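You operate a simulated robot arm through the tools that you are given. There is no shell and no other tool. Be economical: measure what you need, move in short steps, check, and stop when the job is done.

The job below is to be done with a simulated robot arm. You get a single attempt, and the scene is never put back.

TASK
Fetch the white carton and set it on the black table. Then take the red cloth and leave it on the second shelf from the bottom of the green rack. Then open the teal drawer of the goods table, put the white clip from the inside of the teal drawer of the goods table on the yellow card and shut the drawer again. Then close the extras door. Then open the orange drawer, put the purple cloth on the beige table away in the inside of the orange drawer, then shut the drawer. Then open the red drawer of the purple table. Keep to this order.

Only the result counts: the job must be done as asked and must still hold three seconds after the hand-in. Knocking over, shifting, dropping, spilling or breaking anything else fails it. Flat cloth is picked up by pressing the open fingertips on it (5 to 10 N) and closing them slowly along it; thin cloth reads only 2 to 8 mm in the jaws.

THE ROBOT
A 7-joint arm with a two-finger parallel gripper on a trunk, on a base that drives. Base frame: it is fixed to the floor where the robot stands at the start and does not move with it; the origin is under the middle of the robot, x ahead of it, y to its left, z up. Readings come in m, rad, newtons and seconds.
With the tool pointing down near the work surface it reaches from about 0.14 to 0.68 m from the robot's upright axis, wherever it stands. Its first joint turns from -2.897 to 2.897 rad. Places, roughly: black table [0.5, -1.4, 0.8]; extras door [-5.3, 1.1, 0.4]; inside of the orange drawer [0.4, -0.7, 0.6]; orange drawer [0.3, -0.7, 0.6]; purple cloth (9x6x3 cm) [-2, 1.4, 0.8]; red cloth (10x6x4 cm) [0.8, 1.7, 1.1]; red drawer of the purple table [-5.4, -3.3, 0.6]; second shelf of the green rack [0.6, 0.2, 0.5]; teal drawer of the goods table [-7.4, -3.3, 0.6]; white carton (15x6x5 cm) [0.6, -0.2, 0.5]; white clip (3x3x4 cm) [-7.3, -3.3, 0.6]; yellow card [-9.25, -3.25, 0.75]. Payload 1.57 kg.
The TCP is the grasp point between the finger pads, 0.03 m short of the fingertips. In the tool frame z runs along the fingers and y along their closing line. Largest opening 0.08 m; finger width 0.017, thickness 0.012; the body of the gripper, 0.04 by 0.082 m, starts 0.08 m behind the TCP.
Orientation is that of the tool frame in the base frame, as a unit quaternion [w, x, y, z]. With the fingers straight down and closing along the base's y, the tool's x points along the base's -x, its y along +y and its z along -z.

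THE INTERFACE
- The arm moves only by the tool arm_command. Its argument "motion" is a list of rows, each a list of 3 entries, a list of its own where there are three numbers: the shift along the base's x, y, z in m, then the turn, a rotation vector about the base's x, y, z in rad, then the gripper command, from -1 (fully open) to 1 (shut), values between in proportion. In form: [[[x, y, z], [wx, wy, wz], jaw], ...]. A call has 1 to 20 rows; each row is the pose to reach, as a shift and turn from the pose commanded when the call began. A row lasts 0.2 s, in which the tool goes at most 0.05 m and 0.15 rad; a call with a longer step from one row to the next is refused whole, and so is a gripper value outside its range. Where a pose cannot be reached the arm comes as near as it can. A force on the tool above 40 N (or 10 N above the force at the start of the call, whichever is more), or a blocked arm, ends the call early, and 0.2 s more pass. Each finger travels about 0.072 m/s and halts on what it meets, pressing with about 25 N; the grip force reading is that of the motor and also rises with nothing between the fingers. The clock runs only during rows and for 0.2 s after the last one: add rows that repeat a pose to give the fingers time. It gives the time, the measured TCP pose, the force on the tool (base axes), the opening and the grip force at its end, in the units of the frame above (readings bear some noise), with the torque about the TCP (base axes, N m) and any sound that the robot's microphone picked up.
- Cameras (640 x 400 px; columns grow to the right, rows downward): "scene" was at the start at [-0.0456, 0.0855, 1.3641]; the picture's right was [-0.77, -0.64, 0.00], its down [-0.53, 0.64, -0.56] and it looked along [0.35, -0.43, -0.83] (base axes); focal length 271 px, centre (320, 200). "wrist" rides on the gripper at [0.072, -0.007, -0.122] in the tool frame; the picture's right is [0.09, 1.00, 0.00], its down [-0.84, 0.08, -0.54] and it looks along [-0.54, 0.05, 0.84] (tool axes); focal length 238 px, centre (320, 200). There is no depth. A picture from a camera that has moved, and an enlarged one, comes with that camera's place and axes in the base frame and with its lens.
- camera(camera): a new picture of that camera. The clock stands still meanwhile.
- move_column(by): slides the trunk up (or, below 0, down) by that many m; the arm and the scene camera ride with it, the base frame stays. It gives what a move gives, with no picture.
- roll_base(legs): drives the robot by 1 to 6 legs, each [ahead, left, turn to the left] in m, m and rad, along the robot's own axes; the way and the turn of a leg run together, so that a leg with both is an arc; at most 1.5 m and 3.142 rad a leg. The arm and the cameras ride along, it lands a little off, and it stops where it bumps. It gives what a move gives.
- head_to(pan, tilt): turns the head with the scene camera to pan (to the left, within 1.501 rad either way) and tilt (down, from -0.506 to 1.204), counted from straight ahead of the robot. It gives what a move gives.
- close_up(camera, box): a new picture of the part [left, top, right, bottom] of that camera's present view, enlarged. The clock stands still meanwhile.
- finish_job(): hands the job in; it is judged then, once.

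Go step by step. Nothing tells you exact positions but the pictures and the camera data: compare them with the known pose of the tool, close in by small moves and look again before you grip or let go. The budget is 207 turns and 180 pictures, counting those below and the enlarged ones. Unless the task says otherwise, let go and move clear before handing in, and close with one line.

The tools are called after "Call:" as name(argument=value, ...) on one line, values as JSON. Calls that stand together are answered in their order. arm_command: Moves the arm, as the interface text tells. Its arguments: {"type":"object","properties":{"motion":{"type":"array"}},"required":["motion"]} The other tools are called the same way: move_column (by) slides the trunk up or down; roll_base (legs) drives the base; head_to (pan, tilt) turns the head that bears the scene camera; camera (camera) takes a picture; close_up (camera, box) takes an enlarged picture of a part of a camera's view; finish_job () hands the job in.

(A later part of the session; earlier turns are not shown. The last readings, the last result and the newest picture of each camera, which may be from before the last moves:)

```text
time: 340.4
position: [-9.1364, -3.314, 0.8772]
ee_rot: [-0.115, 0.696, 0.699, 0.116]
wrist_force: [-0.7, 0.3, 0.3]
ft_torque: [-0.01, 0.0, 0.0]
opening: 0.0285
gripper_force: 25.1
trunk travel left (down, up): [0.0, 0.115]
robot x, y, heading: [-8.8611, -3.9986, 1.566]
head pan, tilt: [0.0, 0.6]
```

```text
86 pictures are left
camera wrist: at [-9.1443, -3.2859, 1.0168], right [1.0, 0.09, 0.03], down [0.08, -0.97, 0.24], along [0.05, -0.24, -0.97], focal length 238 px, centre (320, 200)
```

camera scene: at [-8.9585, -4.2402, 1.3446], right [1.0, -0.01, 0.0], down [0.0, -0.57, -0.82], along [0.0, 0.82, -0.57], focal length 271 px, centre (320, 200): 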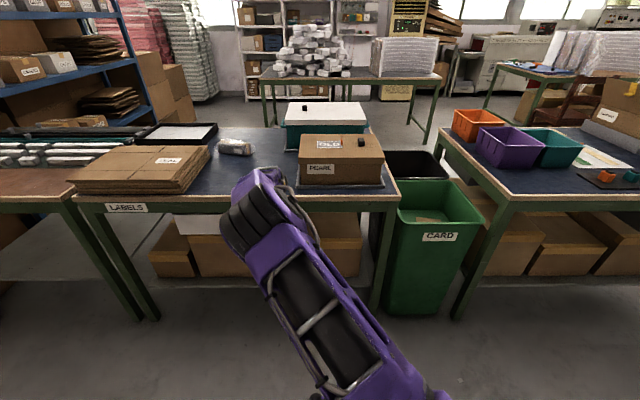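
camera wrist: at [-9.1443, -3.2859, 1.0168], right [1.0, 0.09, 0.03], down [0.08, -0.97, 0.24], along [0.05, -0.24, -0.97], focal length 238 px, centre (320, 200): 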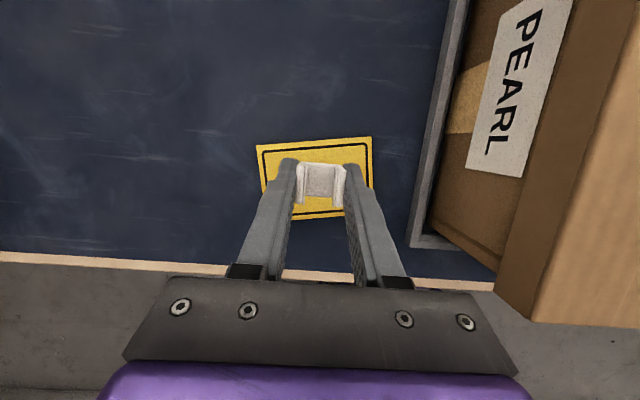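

Over the card. I correct 1.4 cm toward me and lower until it touches.

Call:
arm_command(motion=[[[0, -0.014, -0.03], [0, 0, 0], 1], [[0, -0.014, -0.06], [0, 0, 0], 1], [[0, -0.014, -0.072], [0, 0, 0], 1], [[0, -0.014, -0.078], [0, 0, 0], 1], [[0, -0.014, -0.084], [0, 0, 0], 1], [[0, -0.014, -0.09], [0, 0, 0], 1], [[0, -0.014, -0.095], [0, 0, 0], 1], [[0, -0.014, -0.1], [0, 0, 0], 1], [[0, -0.014, -0.105], [0, 0, 0], 1]])

Call:
camera(camera="wrist")

```text
time: 341.1
position: [-9.137, -3.3259, 0.8349]
ee_rot: [-0.126, 0.694, 0.698, 0.123]
wrist_force: [0.5, -2.1, 17.2]
ft_torque: [-0.13, -0.05, -0.06]
opening: 0.0287
gripper_force: 24.3
trunk travel left (down, up): [0.0, 0.115]
robot x, y, heading: [-8.8623, -3.9943, 1.569]
head pan, tilt: [0.0, 0.6]
stopped in row 3: the force on the tool passed its limit at 51 N (the readings are from after the stop); the commanded pose is now the measured one
```

```text
85 pictures are left
camera wrist: at [-9.1452, -3.3016, 0.9753], right [1.0, 0.09, 0.03], down [0.08, -0.97, 0.22], along [0.05, -0.22, -0.98], focal length 238 px, centre (320, 200)
```

wrist: 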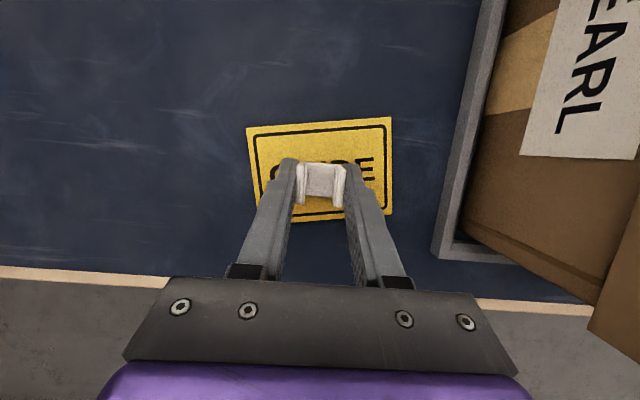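

It touched at once, the table being 0.80 high; the clip is on the card but near its front edge. I lift a little, move 1.5 cm inward, and set it down.

Call:
arm_command(motion=[[[0, 0, 0.012], [0, 0, 0], 1], [[0, 0.016, 0.012], [0, 0, 0], 1], [[0, 0.016, 0.006], [0, 0, 0], 1], [[0, 0.016, 0.002], [0, 0, 0], 1]])

Call:
camera(camera="wrist")

```text
time: 342.1
position: [-9.1372, -3.3097, 0.8355]
ee_rot: [-0.125, 0.694, 0.698, 0.122]
wrist_force: [0.9, -0.5, 15.7]
ft_torque: [-0.07, -0.07, 0.03]
opening: 0.0288
gripper_force: 24.7
trunk travel left (down, up): [0.0, 0.115]
robot x, y, heading: [-8.8623, -3.998, 1.564]
head pan, tilt: [0.0, 0.6]
```

```text
84 pictures are left
camera wrist: at [-9.1452, -3.2858, 0.9753], right [1.0, 0.09, 0.03], down [0.08, -0.97, 0.22], along [0.05, -0.22, -0.97], focal length 238 px, centre (320, 200)
```

wrist: 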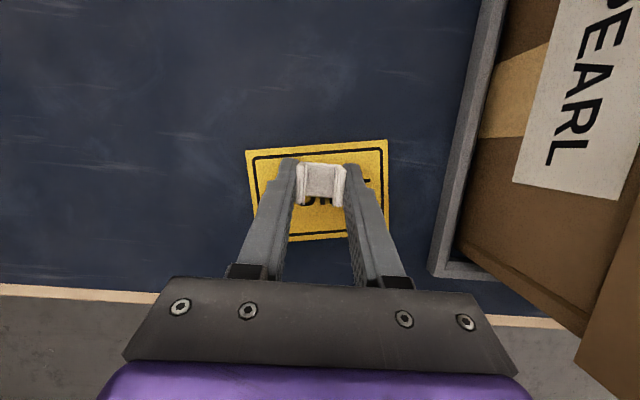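

Well placed on the card. I open and rise.

Call:
arm_command(motion=[[[0, 0, 0], [0, 0, 0], 0.15], [[0, 0, 0], [0, 0, 0], 0], [[0, 0, 0], [0, 0, 0], -0.3], [[0, 0, 0], [0, 0, 0], -0.5], [[0, 0, 0.04], [0, 0, 0], -0.5], [[0, 0, 0.085], [0, 0, 0], -0.5], [[0, 0, 0.13], [0, 0, 0], -0.5], [[0, 0, 0.17], [0, 0, 0], -0.5]])

Call:
camera(camera="wrist")

```text
time: 343.9
position: [-9.1369, -3.3106, 1.0059]
ee_rot: [-0.122, 0.695, 0.698, 0.12]
wrist_force: [-0.7, -0.6, 0.2]
ft_torque: [0.01, -0.01, 0.01]
opening: 0.0597
gripper_force: 0.0
trunk travel left (down, up): [0.0, 0.115]
robot x, y, heading: [-8.8669, -3.9957, 1.568]
head pan, tilt: [0.0, 0.6]
```

```text
83 pictures are left
camera wrist: at [-9.1445, -3.2856, 1.1437], right [1.0, 0.09, 0.03], down [0.08, -0.97, 0.23], along [0.05, -0.22, -0.97], focal length 238 px, centre (320, 200)
```

wrist: 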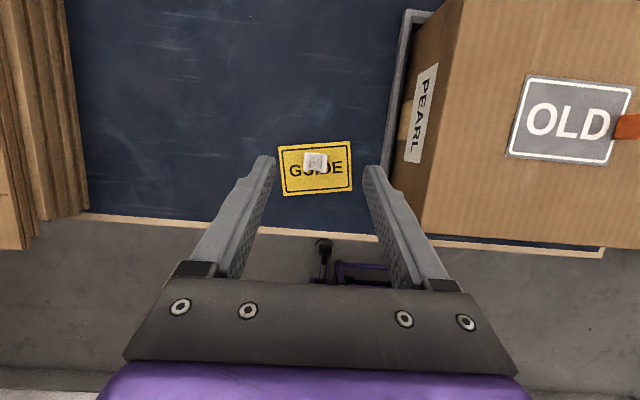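

The clip is on the card. Now back to shut the teal drawer: I retreat, fold the tool to a 45° closed fist, and drive back along the passage.

Call:
roll_base(legs=[[-0.28, 0, 0]])

Call:
arm_command(motion=[[[0, -0.02, -0.04], [0.1, 0, 0], 0], [[0, -0.04, -0.08], [0.2, 0, 0], 1], [[0, -0.06, -0.12], [0.3, 0, 0], 1], [[0, -0.08, -0.16], [0.4, 0, 0], 1], [[0, -0.1, -0.2], [0.44, 0, 0], 1], [[0, -0.12, -0.24], [0.44, 0, 0], 1], [[0, -0.14, -0.28], [0.44, 0, 0], 1], [[0, -0.15, -0.31], [0.44, 0, 0], 1]])

Call:
roll_base(legs=[[0, -0.9, 0], [0, -0.8, 0]])

Call:
camera(camera="wrist")

```text
time: 345.9
position: [-9.1414, -3.5957, 1.0051]
ee_rot: [-0.123, 0.691, 0.702, 0.12]
wrist_force: [0.1, -0.2, -0.8]
ft_torque: [0.01, -0.02, 0.0]
opening: 0.0601
gripper_force: 0.1
trunk travel left (down, up): [0.0, 0.115]
robot x, y, heading: [-8.859, -4.2775, 1.582]
head pan, tilt: [0.0, 0.6]
```

```text
time: 347.7
position: [-9.1404, -3.7473, 0.695]
ee_rot: [-0.271, 0.648, 0.659, 0.27]
wrist_force: [0.7, 0.7, 0.1]
ft_torque: [-0.04, 0.02, 0.02]
opening: 0.0001
gripper_force: 21.6
trunk travel left (down, up): [0.0, 0.115]
robot x, y, heading: [-8.8579, -4.2833, 1.578]
head pan, tilt: [0.0, 0.6]
```

```text
time: 364.4
position: [-7.4331, -3.7391, 0.6956]
ee_rot: [-0.268, 0.653, 0.653, 0.272]
wrist_force: [0.0, -0.3, -1.1]
ft_torque: [0.02, -0.01, -0.01]
opening: 0.0001
gripper_force: 21.7
trunk travel left (down, up): [0.0, 0.115]
robot x, y, heading: [-7.1614, -4.2747, 1.562]
head pan, tilt: [0.0, 0.6]
```

```text
82 pictures are left
camera wrist: at [-7.4421, -3.7753, 0.8324], right [1.0, 0.06, 0.07], down [0.08, -0.98, -0.21], along [0.05, 0.21, -0.98], focal length 238 px, centre (320, 200)
```

wrist: 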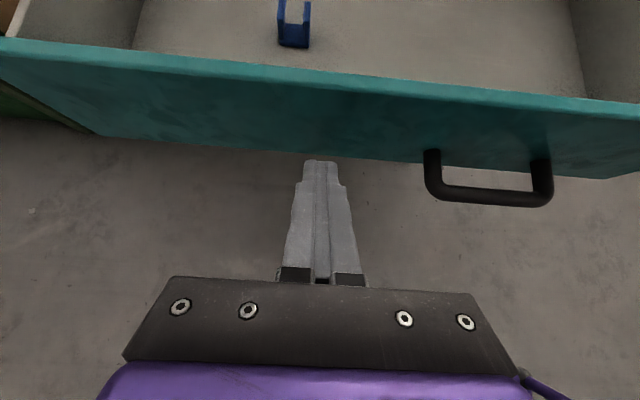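

The fist is in front of the panel's middle. I push the drawer in with the base.

Call:
roll_base(legs=[[0.29, 0, 0]])

Call:
camera(camera="wrist")

```text
time: 366.4
position: [-7.4331, -3.4516, 0.6953]
ee_rot: [-0.27, 0.652, 0.654, 0.272]
wrist_force: [0.1, -0.4, -0.4]
ft_torque: [-0.02, 0.01, -0.01]
opening: 0.0001
gripper_force: 22.0
trunk travel left (down, up): [0.0, 0.115]
robot x, y, heading: [-7.1624, -3.9845, 1.566]
head pan, tilt: [0.0, 0.6]
```

```text
81 pictures are left
camera wrist: at [-7.4413, -3.4885, 0.8324], right [1.0, 0.07, 0.07], down [0.08, -0.97, -0.21], along [0.05, 0.21, -0.98], focal length 238 px, centre (320, 200)
```

wrist: 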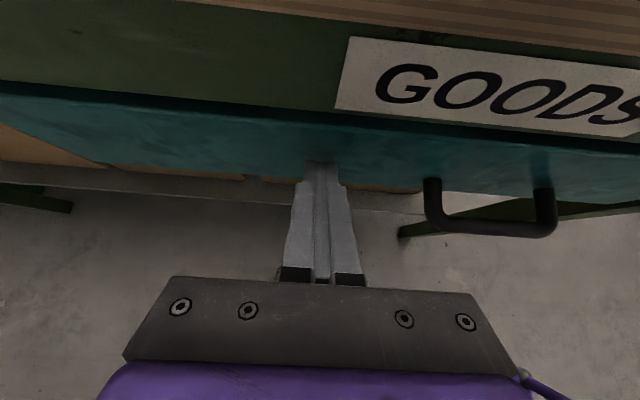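

Nearly shut. I push the last bit with the arm until it resists.

Call:
arm_command(motion=[[[0, 0.008, 0], [0, 0, 0], 1], [[0, 0.016, 0], [0, 0, 0], 1], [[0, 0.022, 0], [0, 0, 0], 1], [[0, 0.028, 0], [0, 0, 0], 1], [[0, 0.034, 0], [0, 0, 0], 1], [[0, 0.04, 0], [0, 0, 0], 1], [[0, 0.046, 0], [0, 0, 0], 1]])

Call:
camera(camera="wrist")

```text
time: 366.9
position: [-7.4329, -3.4482, 0.6936]
ee_rot: [-0.266, 0.652, 0.656, 0.27]
wrist_force: [0.8, -11.3, 5.1]
ft_torque: [-0.13, 0.01, -0.03]
opening: 0.0
gripper_force: 21.2
trunk travel left (down, up): [0.0, 0.115]
robot x, y, heading: [-7.1596, -3.9893, 1.572]
head pan, tilt: [0.0, 0.6]
stopped in row 2: the force on the tool passed its limit at 51 N (the readings are from after the stop); the commanded pose is now the measured one
```

```text
80 pictures are left
camera wrist: at [-7.4423, -3.4834, 0.8307], right [0.99, 0.07, 0.07], down [0.08, -0.98, -0.2], along [0.06, 0.21, -0.98], focal length 238 px, centre (320, 200)
```

wrist: 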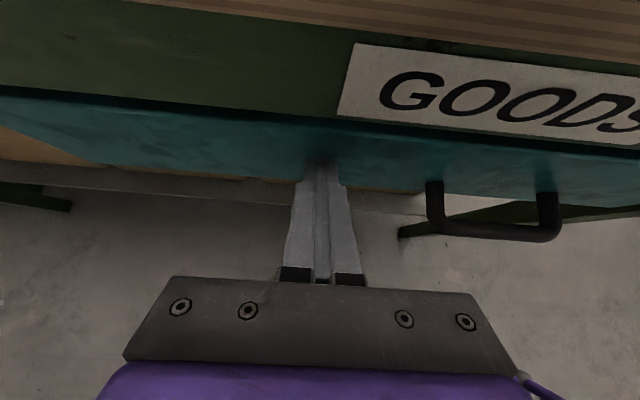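

The drawer is shut (handle back at y = -3.46). Next the extras door near (-5.3,1.1,0.4); I leave the passage and look that way.

Call:
roll_base(legs=[[-0.25, 0, 0]])

Call:
arm_command(motion=[[[0, 0, 0.045], [0, 0, 0], 1], [[0, 0, 0.09], [0, 0, 0], 1], [[0, 0, 0.135], [0, 0, 0], 1], [[0, 0, 0.18], [0, 0, 0], 1], [[0, 0, 0.225], [0, 0, 0], 1], [[0, 0, 0.27], [0, 0, 0], 1], [[0, 0, 0.31], [0, 0, 0], 1]])

Call:
roll_base(legs=[[0, -0.65, 0], [1.2, 0, 0], [1.2, 0, 0]])

Call:
head_to(pan=-0.5, tilt=0.3)

Call:
camera(camera="scene")

```text
time: 368.7
position: [-7.4346, -3.6954, 0.6932]
ee_rot: [-0.266, 0.652, 0.657, 0.269]
wrist_force: [0.1, 0.3, -0.2]
ft_torque: [0.03, 0.02, -0.02]
opening: 0.0001
gripper_force: 21.5
trunk travel left (down, up): [0.0, 0.115]
robot x, y, heading: [-7.1604, -4.2356, 1.57]
head pan, tilt: [0.0, 0.6]
```

```text
time: 370.3
position: [-7.4365, -3.6949, 1.0065]
ee_rot: [-0.266, 0.653, 0.656, 0.269]
wrist_force: [-0.2, 0.0, 0.3]
ft_torque: [0.01, 0.0, -0.01]
opening: 0.0
gripper_force: 21.7
trunk travel left (down, up): [0.0, 0.115]
robot x, y, heading: [-7.1579, -4.2332, 1.567]
head pan, tilt: [0.0, 0.6]
```

```text
time: 388.4
position: [-6.7718, -1.3014, 1.0062]
ee_rot: [-0.267, 0.651, 0.657, 0.27]
wrist_force: [0.5, 0.0, -0.1]
ft_torque: [0.01, 0.01, 0.01]
opening: 0.0
gripper_force: 21.1
trunk travel left (down, up): [0.0, 0.115]
robot x, y, heading: [-6.4933, -1.8439, 1.571]
head pan, tilt: [0.0, 0.6]
```

```text
time: 389.3
position: [-6.7726, -1.3016, 1.0069]
ee_rot: [-0.267, 0.651, 0.658, 0.269]
wrist_force: [-0.2, -0.4, 0.5]
ft_torque: [0.02, 0.0, 0.01]
opening: 0.0
gripper_force: 21.9
trunk travel left (down, up): [0.0, 0.115]
robot x, y, heading: [-6.4959, -1.8427, 1.567]
head pan, tilt: [-0.499, 0.3]
```

```text
79 pictures are left
camera scene: at [-6.591, -1.8492, 1.3721], right [0.88, -0.48, 0.0], down [-0.14, -0.26, -0.96], along [0.46, 0.84, -0.3], focal length 271 px, centre (320, 200)
```

scene: 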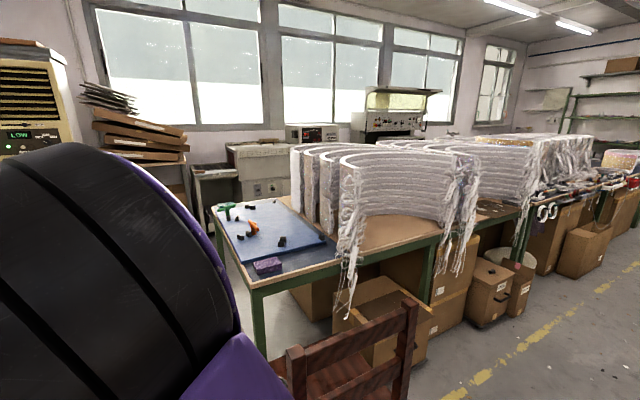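

The cabinets stand behind the island under the windows. I need to round the island's left end, so I look there.

Call:
head_to(pan=0.6, tilt=0.3)

Call:
camera(camera="scene")

```text
time: 390.6
position: [-6.773, -1.3019, 1.0068]
ee_rot: [-0.267, 0.651, 0.657, 0.27]
wrist_force: [0.5, -0.3, -0.3]
ft_torque: [-0.01, -0.07, -0.03]
opening: 0.0002
gripper_force: 21.6
trunk travel left (down, up): [0.0, 0.115]
robot x, y, heading: [-6.4948, -1.842, 1.564]
head pan, tilt: [0.6, 0.3]
```

```text
78 pictures are left
camera scene: at [-6.6883, -1.854, 1.3722], right [0.83, 0.56, 0.0], down [0.17, -0.24, -0.96], along [-0.54, 0.79, -0.3], focal length 271 px, centre (320, 200)
```

scene: 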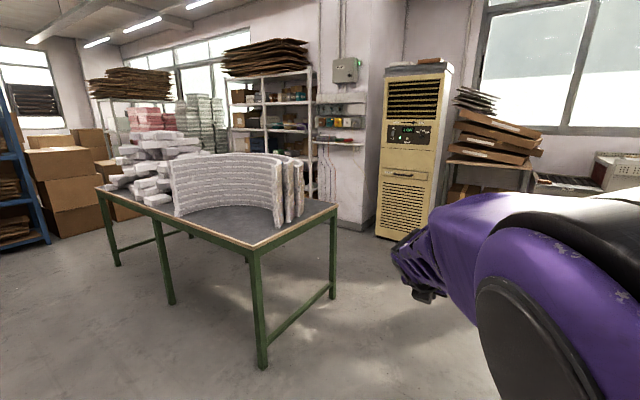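

There is a clear passage about 1.3 m wide between the tables. I drive through it and look right toward the cabinets.

Call:
roll_base(legs=[[0, 0.45, 0], [1.0, 0, 0], [1.0, 0, 0]])

Call:
head_to(pan=-0.9, tilt=0.5)

Call:
camera(camera="scene")

```text
time: 405.1
position: [-7.2491, 0.7154, 1.007]
ee_rot: [-0.266, 0.651, 0.658, 0.269]
wrist_force: [-0.9, -0.2, 0.5]
ft_torque: [-0.03, -0.02, 0.01]
opening: 0.0002
gripper_force: 21.6
trunk travel left (down, up): [0.0, 0.115]
robot x, y, heading: [-6.9692, 0.1781, 1.578]
head pan, tilt: [0.6, 0.3]
```

```text
time: 406.7
position: [-7.2482, 0.7177, 1.0067]
ee_rot: [-0.266, 0.652, 0.657, 0.271]
wrist_force: [-0.7, 0.2, 0.1]
ft_torque: [0.01, 0.0, 0.03]
opening: 0.0
gripper_force: 21.3
trunk travel left (down, up): [0.0, 0.115]
robot x, y, heading: [-6.9695, 0.1784, 1.577]
head pan, tilt: [-0.901, 0.499]
```

```text
77 pictures are left
camera scene: at [-7.0512, 0.1557, 1.356], right [0.74, -0.67, 0.0], down [-0.31, -0.34, -0.89], along [0.6, 0.66, -0.46], focal length 271 px, centre (320, 200)
```

scene: 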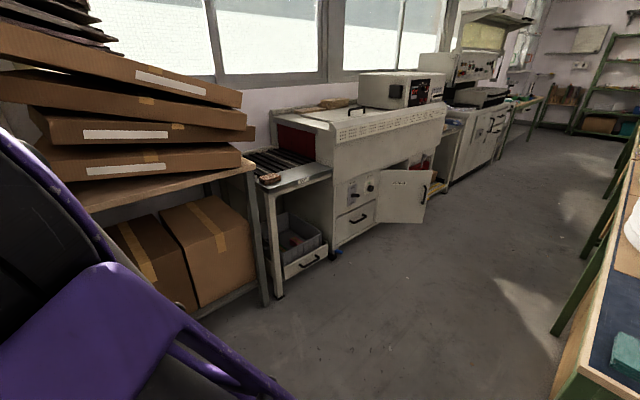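

There is an open cabinet door ahead, on the white machine. I zoom in.

Call:
close_up(camera="scene", box=[300, 120, 480, 250])

```text
3.08 times, centred on (390, 185) of scene
camera zoom: at [-7.0512, 0.1557, 1.356], right [0.74, -0.67, 0.0], down [-0.31, -0.34, -0.89], along [0.6, 0.66, -0.46], focal length 833 px, centre (105, 246)
```

zoom: 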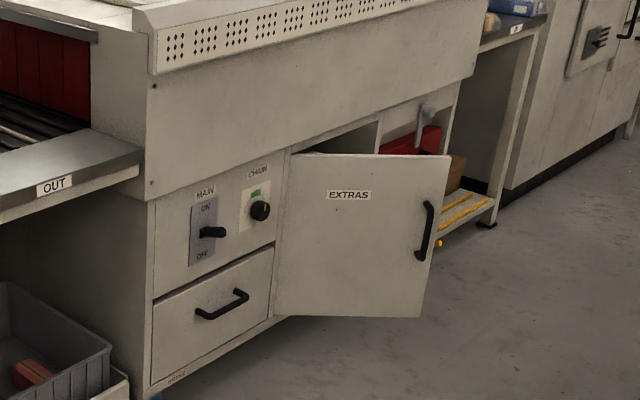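

The EXTRAS door stands about 42° open: hinge near (-5.40,1.30), free edge near (-5.10,1.03), handle outside at mid-height. I drive along the rear aisle to stand in front of it.

Call:
roll_base(legs=[[0.2, 0, 0], [0, -1.05, 0], [0, -0.95, 0]])

Call:
head_to(pan=0.3, tilt=0.8)

Call:
camera(camera="scene")

Call:
camera(camera="wrist")

```text
time: 408.3
position: [-7.2496, 0.8986, 1.006]
ee_rot: [-0.264, 0.654, 0.656, 0.269]
wrist_force: [-1.1, -14.1, 5.0]
ft_torque: [-0.08, 0.02, 0.03]
opening: 0.0
gripper_force: 20.7
trunk travel left (down, up): [0.0, 0.115]
robot x, y, heading: [-6.9724, 0.3593, 1.568]
head pan, tilt: [-0.901, 0.499]
stopped in leg 1: the force on the tool passed its limit at 96 N (the readings are from after the stop); the commanded pose is now the measured one
```

```text
time: 409.7
position: [-7.2481, 0.8982, 1.0063]
ee_rot: [-0.265, 0.653, 0.656, 0.269]
wrist_force: [2.7, -14.4, 6.9]
ft_torque: [-0.05, -0.12, -0.1]
opening: 0.0001
gripper_force: 21.0
trunk travel left (down, up): [0.0, 0.115]
robot x, y, heading: [-6.9734, 0.3634, 1.568]
head pan, tilt: [0.3, 0.799]
```

```text
75 pictures are left
camera scene: at [-7.1358, 0.3478, 1.3279], right [0.96, 0.29, 0.0], down [0.21, -0.68, -0.7], along [-0.21, 0.67, -0.72], focal length 271 px, centre (320, 200)
```

scene: 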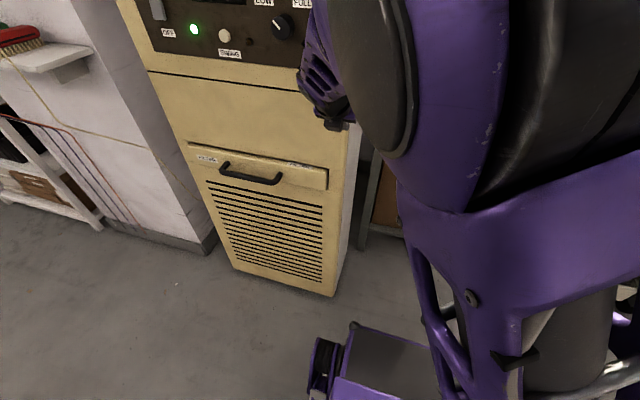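

```text
74 pictures are left
camera wrist: at [-7.2577, 0.8635, 1.143], right [1.0, 0.07, 0.07], down [0.08, -0.98, -0.2], along [0.06, 0.2, -0.98], focal length 238 px, centre (320, 200)
```

wrist: 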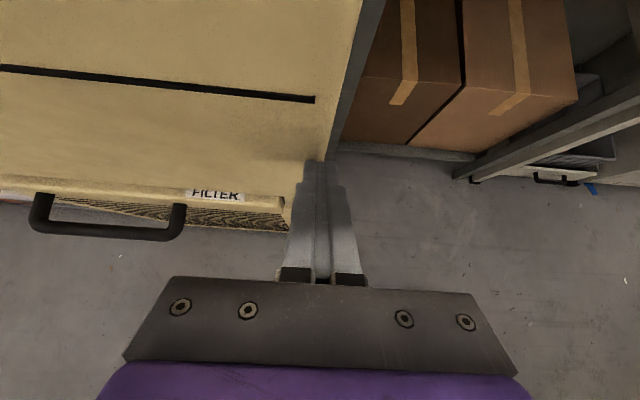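

The fist touched the heavy air unit, which has not moved. I back off before going sideways.

Call:
roll_base(legs=[[-0.15, 0, 0], [0, -1.05, 0], [0, -1.05, 0]])

Call:
head_to(pan=0.4, tilt=0.8)

Call:
camera(camera="scene")

Call:
camera(camera="wrist")

```text
time: 415.0
position: [-6.9403, 0.7481, 1.0058]
ee_rot: [-0.263, 0.657, 0.653, 0.269]
wrist_force: [0.0, 0.1, 0.4]
ft_torque: [-0.01, 0.02, 0.01]
opening: 0.0
gripper_force: 20.8
trunk travel left (down, up): [0.0, 0.115]
robot x, y, heading: [-6.6701, 0.2036, 1.559]
head pan, tilt: [0.3, 0.799]
stopped in leg 2: the robot was blocked; the commanded pose is now the measured one
```

```text
time: 415.6
position: [-6.939, 0.7483, 1.0055]
ee_rot: [-0.264, 0.657, 0.653, 0.27]
wrist_force: [0.3, 0.1, -0.2]
ft_torque: [0.0, -0.01, -0.01]
opening: 0.0001
gripper_force: 21.8
trunk travel left (down, up): [0.0, 0.115]
robot x, y, heading: [-6.6679, 0.2054, 1.565]
head pan, tilt: [0.4, 0.799]
```

```text
73 pictures are left
camera scene: at [-6.8404, 0.1934, 1.3278], right [0.92, 0.38, 0.0], down [0.27, -0.66, -0.7], along [-0.27, 0.64, -0.72], focal length 271 px, centre (320, 200)
```

scene: 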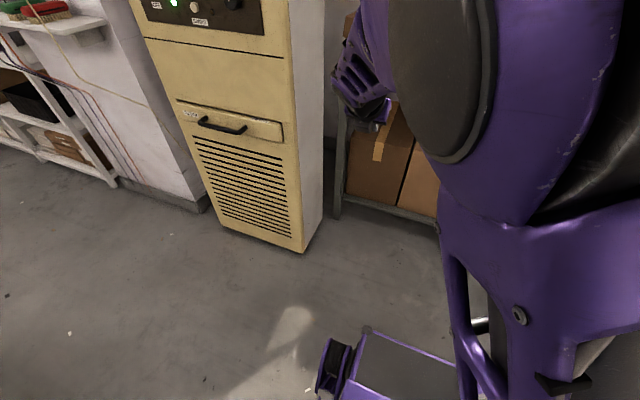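

```text
72 pictures are left
camera wrist: at [-6.949, 0.7133, 1.1432], right [1.0, 0.06, 0.07], down [0.07, -0.98, -0.2], along [0.06, 0.2, -0.98], focal length 238 px, centre (320, 200)
```

wrist: 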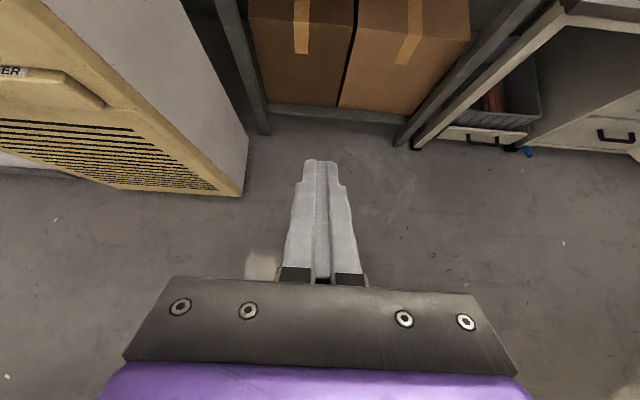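

The base met the island's corner; I go 25 cm further from it, then sideways.

Call:
roll_base(legs=[[0.25, 0, 0], [0, -0.9, 0], [0, -0.93, 0]])

Call:
head_to(pan=0.1, tilt=0.9)

Call:
camera(camera="scene")

Call:
camera(camera="wrist")

```text
time: 434.7
position: [-5.1322, 0.9811, 1.0067]
ee_rot: [-0.262, 0.661, 0.648, 0.271]
wrist_force: [-0.1, 0.3, 0.1]
ft_torque: [-0.03, 0.01, 0.0]
opening: 0.0
gripper_force: 21.9
trunk travel left (down, up): [0.0, 0.115]
robot x, y, heading: [-4.866, 0.4339, 1.547]
head pan, tilt: [0.4, 0.799]
```

```text
time: 435.5
position: [-5.1326, 0.9812, 1.0068]
ee_rot: [-0.261, 0.662, 0.648, 0.271]
wrist_force: [-0.2, -0.1, 0.0]
ft_torque: [-0.01, 0.0, 0.0]
opening: 0.0
gripper_force: 21.2
trunk travel left (down, up): [0.0, 0.115]
robot x, y, heading: [-4.8642, 0.4359, 1.55]
head pan, tilt: [0.099, 0.901]
```

```text
71 pictures are left
camera scene: at [-5.0168, 0.4249, 1.3199], right [1.0, 0.08, 0.0], down [0.06, -0.78, -0.62], along [-0.05, 0.62, -0.78], focal length 271 px, centre (320, 200)
```

scene: 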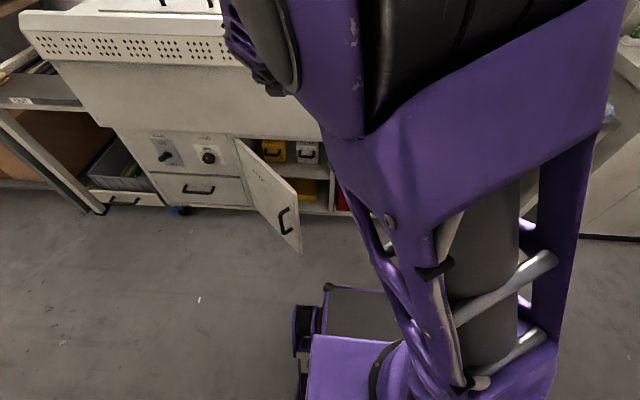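

```text
70 pictures are left
camera wrist: at [-5.1411, 0.9462, 1.1432], right [1.0, 0.04, 0.07], down [0.05, -0.98, -0.2], along [0.06, 0.2, -0.98], focal length 238 px, centre (320, 200)
```

wrist: 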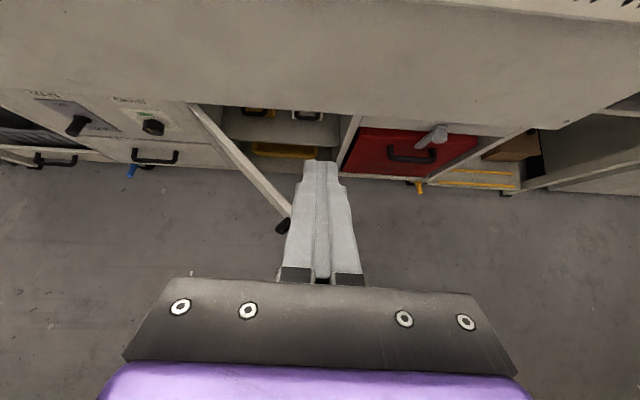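

Seen from above the door runs from the hinge (-5.42,1.27) to its free edge (-5.18,1.02). I lower the fist on its outer side, left of the free edge and above the handle.

Call:
arm_command(motion=[[[-0.02, -0.02, -0.03], [0, 0, 0], 1], [[-0.04, -0.04, -0.06], [0, 0, 0], 1], [[-0.06, -0.05, -0.1], [0, 0, 0], 1], [[-0.07, -0.05, -0.14], [0, 0, 0], 1], [[-0.07, -0.05, -0.185], [0, 0, 0], 1], [[-0.07, -0.05, -0.23], [0, 0, 0], 1], [[-0.07, -0.05, -0.275], [0, 0, 0], 1], [[-0.07, -0.05, -0.32], [0, 0, 0], 1], [[-0.07, -0.05, -0.365], [0, 0, 0], 1], [[-0.07, -0.05, -0.41], [0, 0, 0], 1], [[-0.07, -0.05, -0.44], [0, 0, 0], 1]])

Call:
camera(camera="wrist")

```text
time: 437.9
position: [-5.2005, 0.9333, 0.5661]
ee_rot: [-0.261, 0.66, 0.65, 0.271]
wrist_force: [0.5, -0.1, 0.2]
ft_torque: [-0.03, 0.01, -0.03]
opening: 0.0
gripper_force: 21.5
trunk travel left (down, up): [0.0, 0.115]
robot x, y, heading: [-4.8673, 0.44, 1.553]
head pan, tilt: [0.099, 0.901]
```

```text
69 pictures are left
camera wrist: at [-5.21, 0.8988, 0.7027], right [1.0, 0.05, 0.07], down [0.06, -0.98, -0.19], along [0.06, 0.2, -0.98], focal length 238 px, centre (320, 200)
```

wrist: 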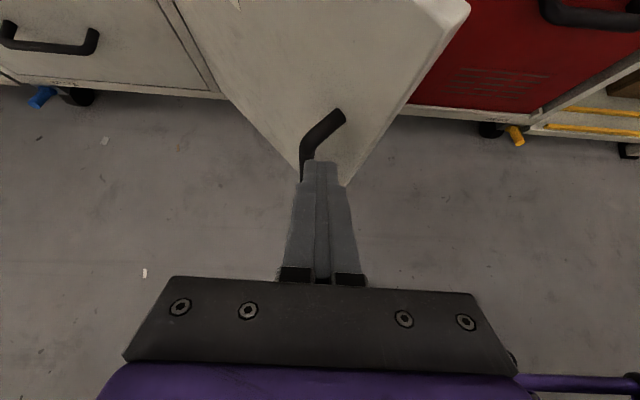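

The fist sits above the handle with the door just ahead. I push with the base.

Call:
roll_base(legs=[[0.22, 0, 0]])

Call:
camera(camera="wrist")

```text
time: 439.6
position: [-5.1942, 1.1557, 0.5664]
ee_rot: [-0.26, 0.663, 0.646, 0.273]
wrist_force: [0.4, -0.1, -0.2]
ft_torque: [-0.01, -0.02, -0.01]
opening: 0.0
gripper_force: 21.6
trunk travel left (down, up): [0.0, 0.115]
robot x, y, heading: [-4.8618, 0.6555, 1.548]
head pan, tilt: [0.099, 0.901]
```

```text
68 pictures are left
camera wrist: at [-5.2036, 1.1201, 0.7033], right [1.0, 0.04, 0.07], down [0.05, -0.98, -0.2], along [0.06, 0.2, -0.98], focal length 238 px, centre (320, 200)
```

wrist: 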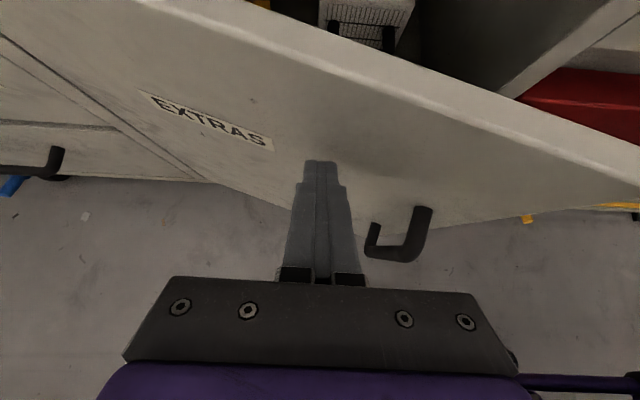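

The door swings shut nicely, about 20° left. I push on.

Call:
roll_base(legs=[[0.07, 0, 0]])

Call:
arm_command(motion=[[[0, 0.008, 0], [0, 0, 0], 1], [[0, 0.016, 0], [0, 0, 0], 1], [[0, 0.024, 0], [0, 0, 0], 1], [[0, 0.032, 0], [0, 0, 0], 1], [[0, 0.04, 0], [0, 0, 0], 1], [[0, 0.048, 0], [0, 0, 0], 1], [[0, 0.056, 0], [0, 0, 0], 1], [[0, 0.064, 0], [0, 0, 0], 1]])

Call:
camera(camera="wrist")

```text
time: 440.6
position: [-5.193, 1.2255, 0.5675]
ee_rot: [-0.261, 0.663, 0.647, 0.272]
wrist_force: [-0.4, 0.5, 0.8]
ft_torque: [-0.03, 0.01, 0.02]
opening: 0.0002
gripper_force: 21.3
trunk travel left (down, up): [0.0, 0.115]
robot x, y, heading: [-4.8622, 0.7279, 1.551]
head pan, tilt: [0.099, 0.901]
```

```text
time: 441.4
position: [-5.1938, 1.2375, 0.5625]
ee_rot: [-0.257, 0.662, 0.65, 0.269]
wrist_force: [0.5, -9.7, 9.0]
ft_torque: [0.12, -0.05, -0.03]
opening: 0.0
gripper_force: 20.8
trunk travel left (down, up): [0.0, 0.115]
robot x, y, heading: [-4.8629, 0.7234, 1.549]
head pan, tilt: [0.099, 0.901]
stopped in row 3: the force on the tool passed its limit at 77 N (the readings are from after the stop); the commanded pose is now the measured one
```

```text
67 pictures are left
camera wrist: at [-5.204, 1.205, 0.6996], right [1.0, 0.04, 0.07], down [0.06, -0.98, -0.18], along [0.06, 0.19, -0.98], focal length 238 px, centre (320, 200)
```

wrist: 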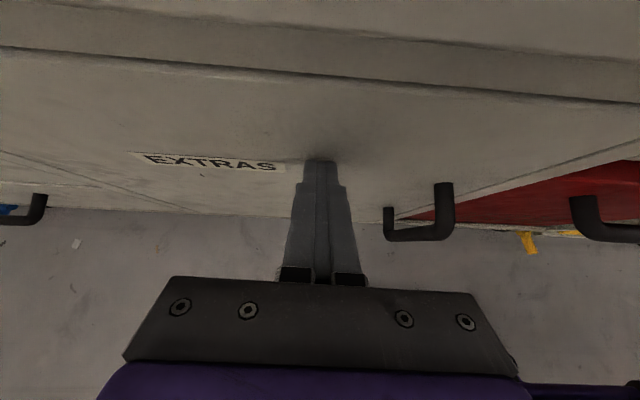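

The door is shut flush. I back off, raise the arm, and travel the rear aisle toward the orange drawer.

Call:
roll_base(legs=[[-0.28, 0, 0]])

Call:
camera(camera="wrist")

Call:
arm_command(motion=[[[0, 0, 0.045], [0, 0, 0], 1], [[0, 0, 0.09], [0, 0, 0], 1], [[0, 0, 0.135], [0, 0, 0], 1], [[0, 0, 0.18], [0, 0, 0], 1], [[0, 0, 0.225], [0, 0, 0], 1], [[0, 0, 0.27], [0, 0, 0], 1], [[0, 0, 0.315], [0, 0, 0], 1], [[0, 0, 0.36], [0, 0, 0], 1], [[0, 0, 0.4], [0, 0, 0], 1], [[0, 0, 0.44], [0, 0, 0], 1]])

Call:
roll_base(legs=[[0, -1.4, 0], [0, -1.4, 0]])

Call:
head_to(pan=-0.8, tilt=0.6)

Call:
camera(camera="scene")

Call:
camera(camera="wrist")

```text
time: 443.3
position: [-5.2036, 0.9594, 0.5625]
ee_rot: [-0.257, 0.661, 0.652, 0.268]
wrist_force: [-0.1, 1.3, 0.2]
ft_torque: [-0.01, -0.04, 0.03]
opening: 0.0
gripper_force: 21.7
trunk travel left (down, up): [0.0, 0.115]
robot x, y, heading: [-4.8641, 0.4525, 1.557]
head pan, tilt: [0.099, 0.901]
```

```text
66 pictures are left
camera wrist: at [-5.2124, 0.9254, 0.6998], right [1.0, 0.05, 0.07], down [0.06, -0.98, -0.18], along [0.06, 0.19, -0.98], focal length 238 px, centre (320, 200)
```

wrist: 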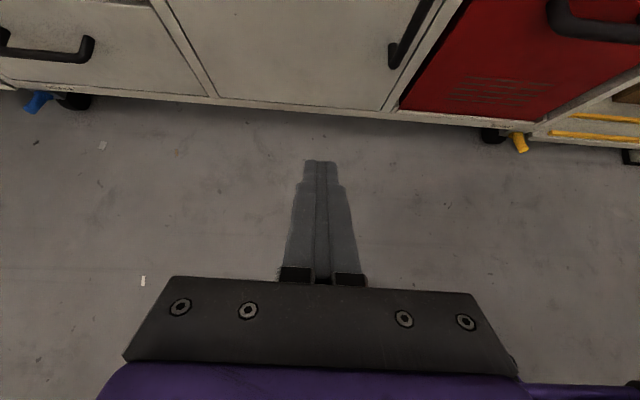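

```text
time: 445.5
position: [-5.2014, 0.9578, 1.0019]
ee_rot: [-0.256, 0.662, 0.651, 0.269]
wrist_force: [0.4, 0.4, -0.5]
ft_torque: [0.01, 0.0, 0.04]
opening: 0.0
gripper_force: 21.0
trunk travel left (down, up): [0.0, 0.115]
robot x, y, heading: [-4.8672, 0.4502, 1.553]
head pan, tilt: [0.099, 0.901]
```

```text
time: 472.4
position: [-2.3996, 0.938, 1.0018]
ee_rot: [-0.258, 0.659, 0.654, 0.267]
wrist_force: [0.0, 0.5, -0.3]
ft_torque: [0.05, -0.02, -0.02]
opening: 0.0
gripper_force: 21.8
trunk travel left (down, up): [0.0, 0.115]
robot x, y, heading: [-2.0617, 0.4322, 1.557]
head pan, tilt: [0.099, 0.901]
```

```text
time: 473.6
position: [-2.3992, 0.938, 1.0012]
ee_rot: [-0.259, 0.659, 0.654, 0.267]
wrist_force: [-0.4, 0.5, 0.8]
ft_torque: [0.01, 0.02, -0.01]
opening: 0.0
gripper_force: 21.3
trunk travel left (down, up): [0.0, 0.115]
robot x, y, heading: [-2.0607, 0.4306, 1.563]
head pan, tilt: [-0.799, 0.6]
```

```text
65 pictures are left
camera scene: at [-2.1653, 0.4199, 1.3398], right [0.9, -0.43, 0.0], down [-0.27, -0.55, -0.79], along [0.34, 0.71, -0.61], focal length 271 px, centre (320, 200)
```

scene: 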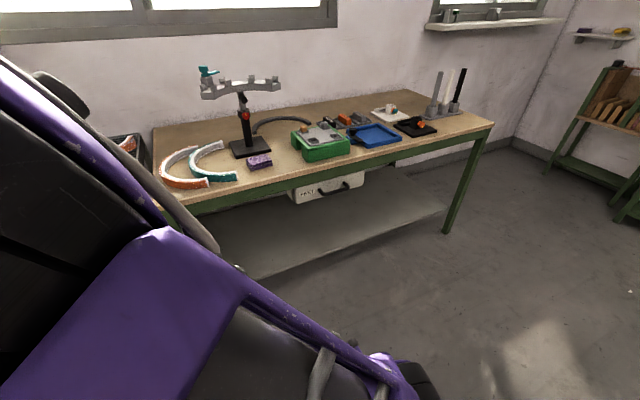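

```text
64 pictures are left
camera wrist: at [-2.4078, 0.9051, 1.1395], right [1.0, 0.05, 0.07], down [0.07, -0.98, -0.18], along [0.06, 0.19, -0.98], focal length 238 px, centre (320, 200)
```

wrist: 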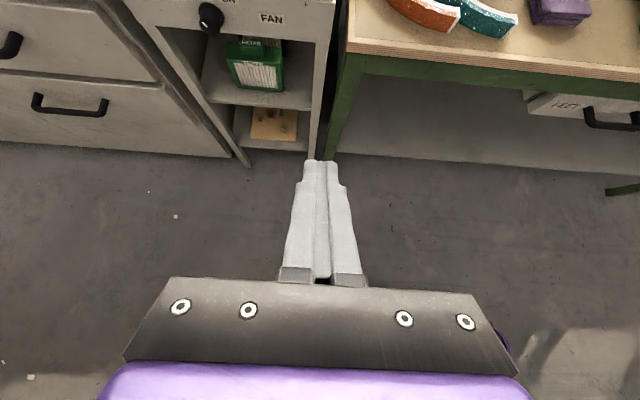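

The purple cloth lies at about (-1.99,1.34) on the beige table. But first I go on to open the orange drawer.

Call:
roll_base(legs=[[0, -1.4, 0], [0, 0, -1.56], [0, -1.45, 0]])

Call:
head_to(pan=0.2, tilt=0.7)

Call:
camera(camera="wrist")

Call:
camera(camera="scene")

```text
time: 504.6
position: [-0.1421, -0.6753, 1.002]
ee_rot: [0.008, 0.928, -0.004, 0.372]
wrist_force: [0.2, -0.4, 0.4]
ft_torque: [0.0, 0.04, 0.02]
opening: 0.0
gripper_force: 21.1
trunk travel left (down, up): [0.0, 0.115]
robot x, y, heading: [-0.6515, -1.0127, -0.008]
head pan, tilt: [-0.799, 0.6]
```

```text
time: 505.9
position: [-0.1422, -0.6749, 1.0013]
ee_rot: [0.007, 0.928, -0.003, 0.371]
wrist_force: [0.3, 1.1, -0.3]
ft_torque: [-0.03, 0.02, -0.02]
opening: 0.0
gripper_force: 21.6
trunk travel left (down, up): [0.0, 0.115]
robot x, y, heading: [-0.6511, -1.014, -0.009]
head pan, tilt: [0.201, 0.7]
```

```text
63 pictures are left
camera wrist: at [-0.1752, -0.6683, 1.1394], right [0.06, -1.0, 0.07], down [-0.98, -0.07, -0.18], along [0.19, -0.06, -0.98], focal length 238 px, centre (320, 200)
```

wrist: 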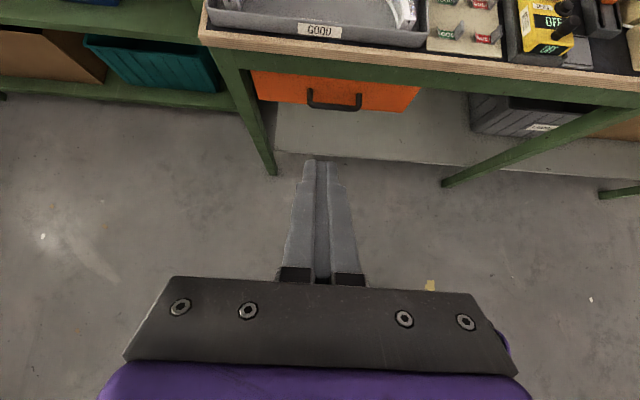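

```text
62 pictures are left
camera scene: at [-0.6553, -0.8561, 1.3361], right [0.19, -0.98, 0.0], down [-0.63, -0.12, -0.77], along [0.75, 0.14, -0.64], focal length 271 px, centre (320, 200)
```

scene: 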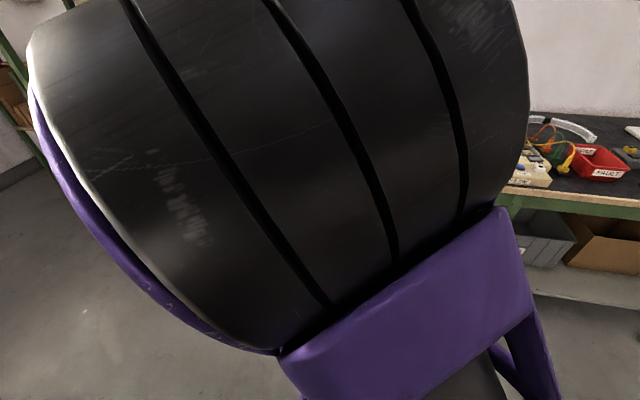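

The orange drawer's bar handle is seen ahead near (0.14,-0.72,0.65). I roll the tool by 90°, lower it, and look again.

Call:
arm_command(motion=[[[0, 0, 0], [0.1, 0, -0.104], 1], [[0, 0, 0], [0.2, 0, -0.209], 0], [[0, 0, 0], [0.3, 0, -0.313], -0.3], [[0, 0, 0], [0.4, 0, -0.417], -0.3], [[0, 0, 0], [0.5, 0, -0.521], -0.3], [[0, 0, 0], [0.6, 0, -0.626], -0.3], [[0, 0, 0], [0.7, 0, -0.73], -0.3], [[0, 0, 0], [0.8, 0, -0.835], -0.3], [[0, 0, 0], [0.9, 0, -0.939], -0.3], [[0, 0, 0], [1.0, 0, -1.043], -0.3], [[0, 0, 0], [1.085, 0, -1.13], -0.3], [[0, -0.02, -0.04], [1.085, 0, -1.13], -0.3], [[0, -0.04, -0.08], [1.085, 0, -1.13], -0.3], [[0, -0.045, -0.125], [1.085, 0, -1.13], -0.3], [[0, -0.045, -0.17], [1.085, 0, -1.13], -0.3], [[0, -0.045, -0.215], [1.085, 0, -1.13], -0.3], [[0, -0.045, -0.26], [1.085, 0, -1.13], -0.3], [[0, -0.045, -0.29], [1.085, 0, -1.13], -0.3]])

Call:
roll_base(legs=[[0.17, 0, 0]])

Call:
camera(camera="wrist")

```text
time: 509.7
position: [-0.1402, -0.7187, 0.7141]
ee_rot: [-0.26, 0.659, -0.657, 0.258]
wrist_force: [0.3, 0.6, 0.0]
ft_torque: [0.01, 0.0, -0.01]
opening: 0.0523
gripper_force: 0.1
trunk travel left (down, up): [0.0, 0.115]
robot x, y, heading: [-0.6503, -1.0111, -0.013]
head pan, tilt: [0.201, 0.7]
```

```text
time: 511.2
position: [0.0343, -0.7239, 0.7145]
ee_rot: [-0.259, 0.659, -0.657, 0.258]
wrist_force: [0.2, -0.3, 0.2]
ft_torque: [0.01, 0.02, -0.04]
opening: 0.052
gripper_force: 0.1
trunk travel left (down, up): [0.0, 0.115]
robot x, y, heading: [-0.4727, -1.0175, -0.011]
head pan, tilt: [0.201, 0.7]
```

```text
61 pictures are left
camera wrist: at [-0.0451, -0.7967, 0.8076], right [-0.73, -0.09, -0.68], down [-0.43, 0.84, 0.34], along [0.54, 0.54, -0.65], focal length 238 px, centre (320, 200)
```

wrist: 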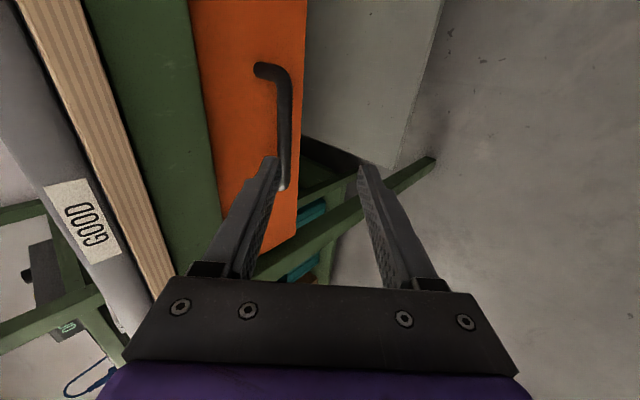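

The bar sits about 2.6 cm higher than the tool axis, near (0.11,-0.724,0.68). I shift across and check.

Call:
arm_command(motion=[[[0.019, 0, 0.0186], [0, 0, 0], -0.3], [[0.019, 0, 0.0186], [0, 0, 0], -0.3]])

Call:
camera(camera="wrist")

```text
time: 511.8
position: [0.0543, -0.7235, 0.7337]
ee_rot: [-0.259, 0.658, -0.658, 0.259]
wrist_force: [0.0, -0.7, -0.1]
ft_torque: [-0.04, -0.03, 0.01]
opening: 0.0517
gripper_force: 0.1
trunk travel left (down, up): [0.0, 0.115]
robot x, y, heading: [-0.4771, -1.0139, -0.012]
head pan, tilt: [0.201, 0.7]
```

```text
60 pictures are left
camera wrist: at [-0.0262, -0.797, 0.8273], right [-0.73, -0.09, -0.68], down [-0.43, 0.84, 0.34], along [0.54, 0.54, -0.65], focal length 238 px, centre (320, 200)
```

wrist: 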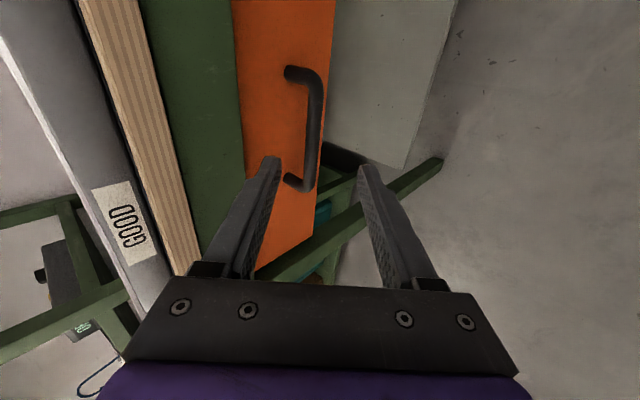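

Now it matches the earlier good approach. I advance and close on the bar.

Call:
arm_command(motion=[[[0.017, 0, -0.018], [0, 0, 0], -0.3], [[0.034, 0, -0.035], [0, 0, 0], -0.3], [[0.0485, 0, -0.0505], [0, 0, 0], -0.3], [[0.0485, 0, -0.0505], [0, 0, 0], 0.3], [[0.0485, 0, -0.0505], [0, 0, 0], 1], [[0.0485, 0, -0.0505], [0, 0, 0], 1]])

Call:
camera(camera="wrist")

```text
time: 513.2
position: [0.0976, -0.7231, 0.6827]
ee_rot: [-0.26, 0.658, -0.658, 0.259]
wrist_force: [-8.2, -1.6, 20.6]
ft_torque: [-0.03, -0.42, -0.09]
opening: 0.0
gripper_force: 20.8
trunk travel left (down, up): [0.0, 0.115]
robot x, y, heading: [-0.4772, -1.0155, -0.012]
head pan, tilt: [0.201, 0.7]
```

```text
59 pictures are left
camera wrist: at [0.0195, -0.7972, 0.7765], right [-0.73, -0.09, -0.68], down [-0.43, 0.84, 0.34], along [0.54, 0.54, -0.65], focal length 238 px, centre (320, 200)
```

wrist: 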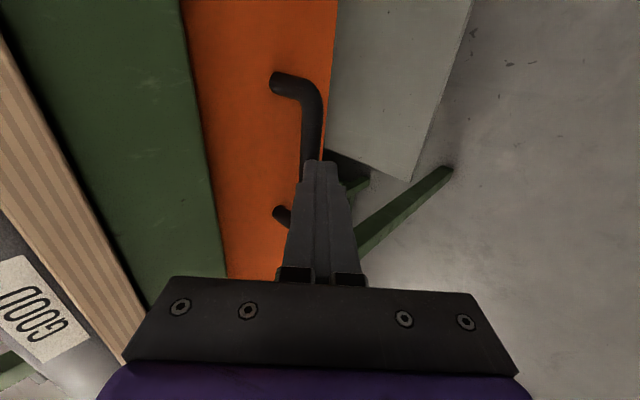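

The fingers closed just short, resting on the bar, which lies about 3 cm deeper. I back off, reopen and advance further.

Call:
arm_command(motion=[[[-0.018, 0, 0.019], [0, 0, 0], 1], [[-0.033, 0, 0.035], [0, 0, 0], 0.3], [[-0.033, 0, 0.035], [0, 0, 0], -0.3], [[-0.033, 0, 0.035], [0, 0, 0], -0.3], [[-0.016, 0, 0.017], [0, 0, 0], -0.3], [[0.0, 0, 0.0], [0, 0, 0], -0.3], [[0.012, 0, -0.013], [0, 0, 0], -0.3], [[0.022, 0, -0.023], [0, 0, 0], -0.3]])

Call:
camera(camera="wrist")

```text
time: 515.0
position: [0.119, -0.7242, 0.6644]
ee_rot: [0.26, -0.657, 0.659, -0.26]
wrist_force: [-27.9, -6.7, 24.3]
ft_torque: [0.01, -1.16, -0.35]
opening: 0.0481
gripper_force: 0.1
trunk travel left (down, up): [0.0, 0.115]
robot x, y, heading: [-0.4754, -1.0161, -0.014]
head pan, tilt: [0.201, 0.7]
stopped in row 8: the force on the tool passed its limit at 55 N (the readings are from after the stop); the commanded pose is now the measured one
```

```text
58 pictures are left
camera wrist: at [0.0392, -0.7978, 0.7578], right [-0.73, -0.09, -0.68], down [-0.43, 0.84, 0.34], along [0.54, 0.54, -0.65], focal length 238 px, centre (320, 200)
```

wrist: 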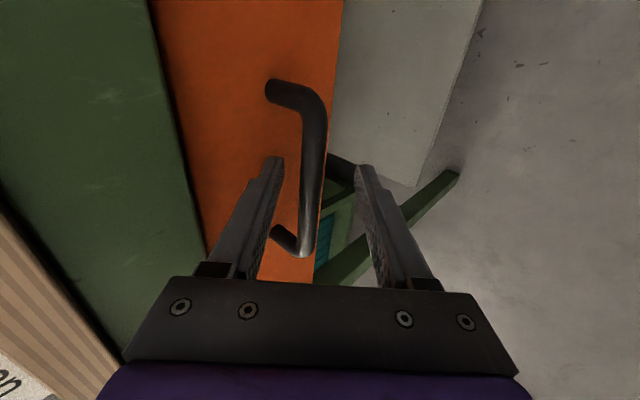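

The bar is now between the fingers (a tip touches the panel). I ease back slightly and close.

Call:
arm_command(motion=[[[-0.004, 0, 0.004], [0, 0, 0], -0.3], [[-0.004, 0, 0.004], [0, 0, 0], 0.1], [[-0.004, 0, 0.004], [0, 0, 0], 0.5], [[-0.004, 0, 0.004], [0, 0, 0], 1], [[-0.004, 0, 0.004], [0, 0, 0], 1]])

```text
time: 516.2
position: [0.1178, -0.7246, 0.6682]
ee_rot: [0.261, -0.657, 0.658, -0.259]
wrist_force: [2.1, -0.1, 19.8]
ft_torque: [-0.47, -0.13, 0.12]
opening: 0.0139
gripper_force: 30.0
trunk travel left (down, up): [0.0, 0.115]
robot x, y, heading: [-0.4778, -1.0157, -0.014]
head pan, tilt: [0.201, 0.7]
```

Gripped at 14 mm. I pull the drawer open with the base.

Call:
roll_base(legs=[[-0.12, 0, 0]])

Call:
roll_base(legs=[[-0.13, 0, 0]])

Call:
camera(camera="wrist")

```text
time: 517.4
position: [-0.0038, -0.7244, 0.6684]
ee_rot: [0.261, -0.656, 0.658, -0.261]
wrist_force: [-0.7, 0.4, 32.2]
ft_torque: [-0.5, -0.23, 0.11]
opening: 0.014
gripper_force: 30.9
trunk travel left (down, up): [0.0, 0.115]
robot x, y, heading: [-0.5973, -1.0158, -0.018]
head pan, tilt: [0.201, 0.7]
```

```text
time: 518.7
position: [-0.1313, -0.7232, 0.6666]
ee_rot: [0.261, -0.655, 0.66, -0.261]
wrist_force: [-0.5, -3.8, 18.4]
ft_torque: [-0.65, -0.12, 0.09]
opening: 0.0137
gripper_force: 30.2
trunk travel left (down, up): [0.0, 0.115]
robot x, y, heading: [-0.7322, -1.0077, -0.014]
head pan, tilt: [0.201, 0.7]
```

```text
57 pictures are left
camera wrist: at [-0.2126, -0.7967, 0.7605], right [-0.73, -0.09, -0.68], down [-0.42, 0.84, 0.34], along [0.54, 0.54, -0.65], focal length 238 px, centre (320, 200)
```

wrist: 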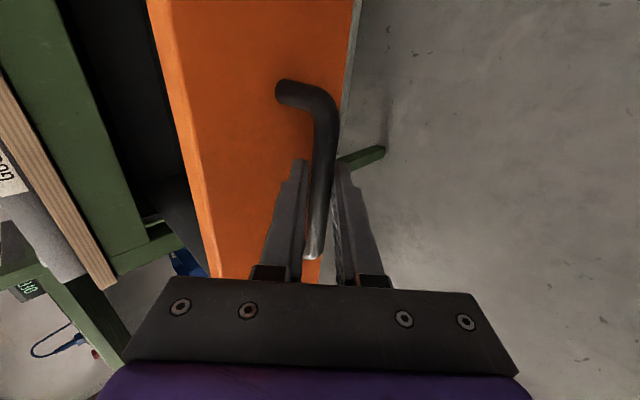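

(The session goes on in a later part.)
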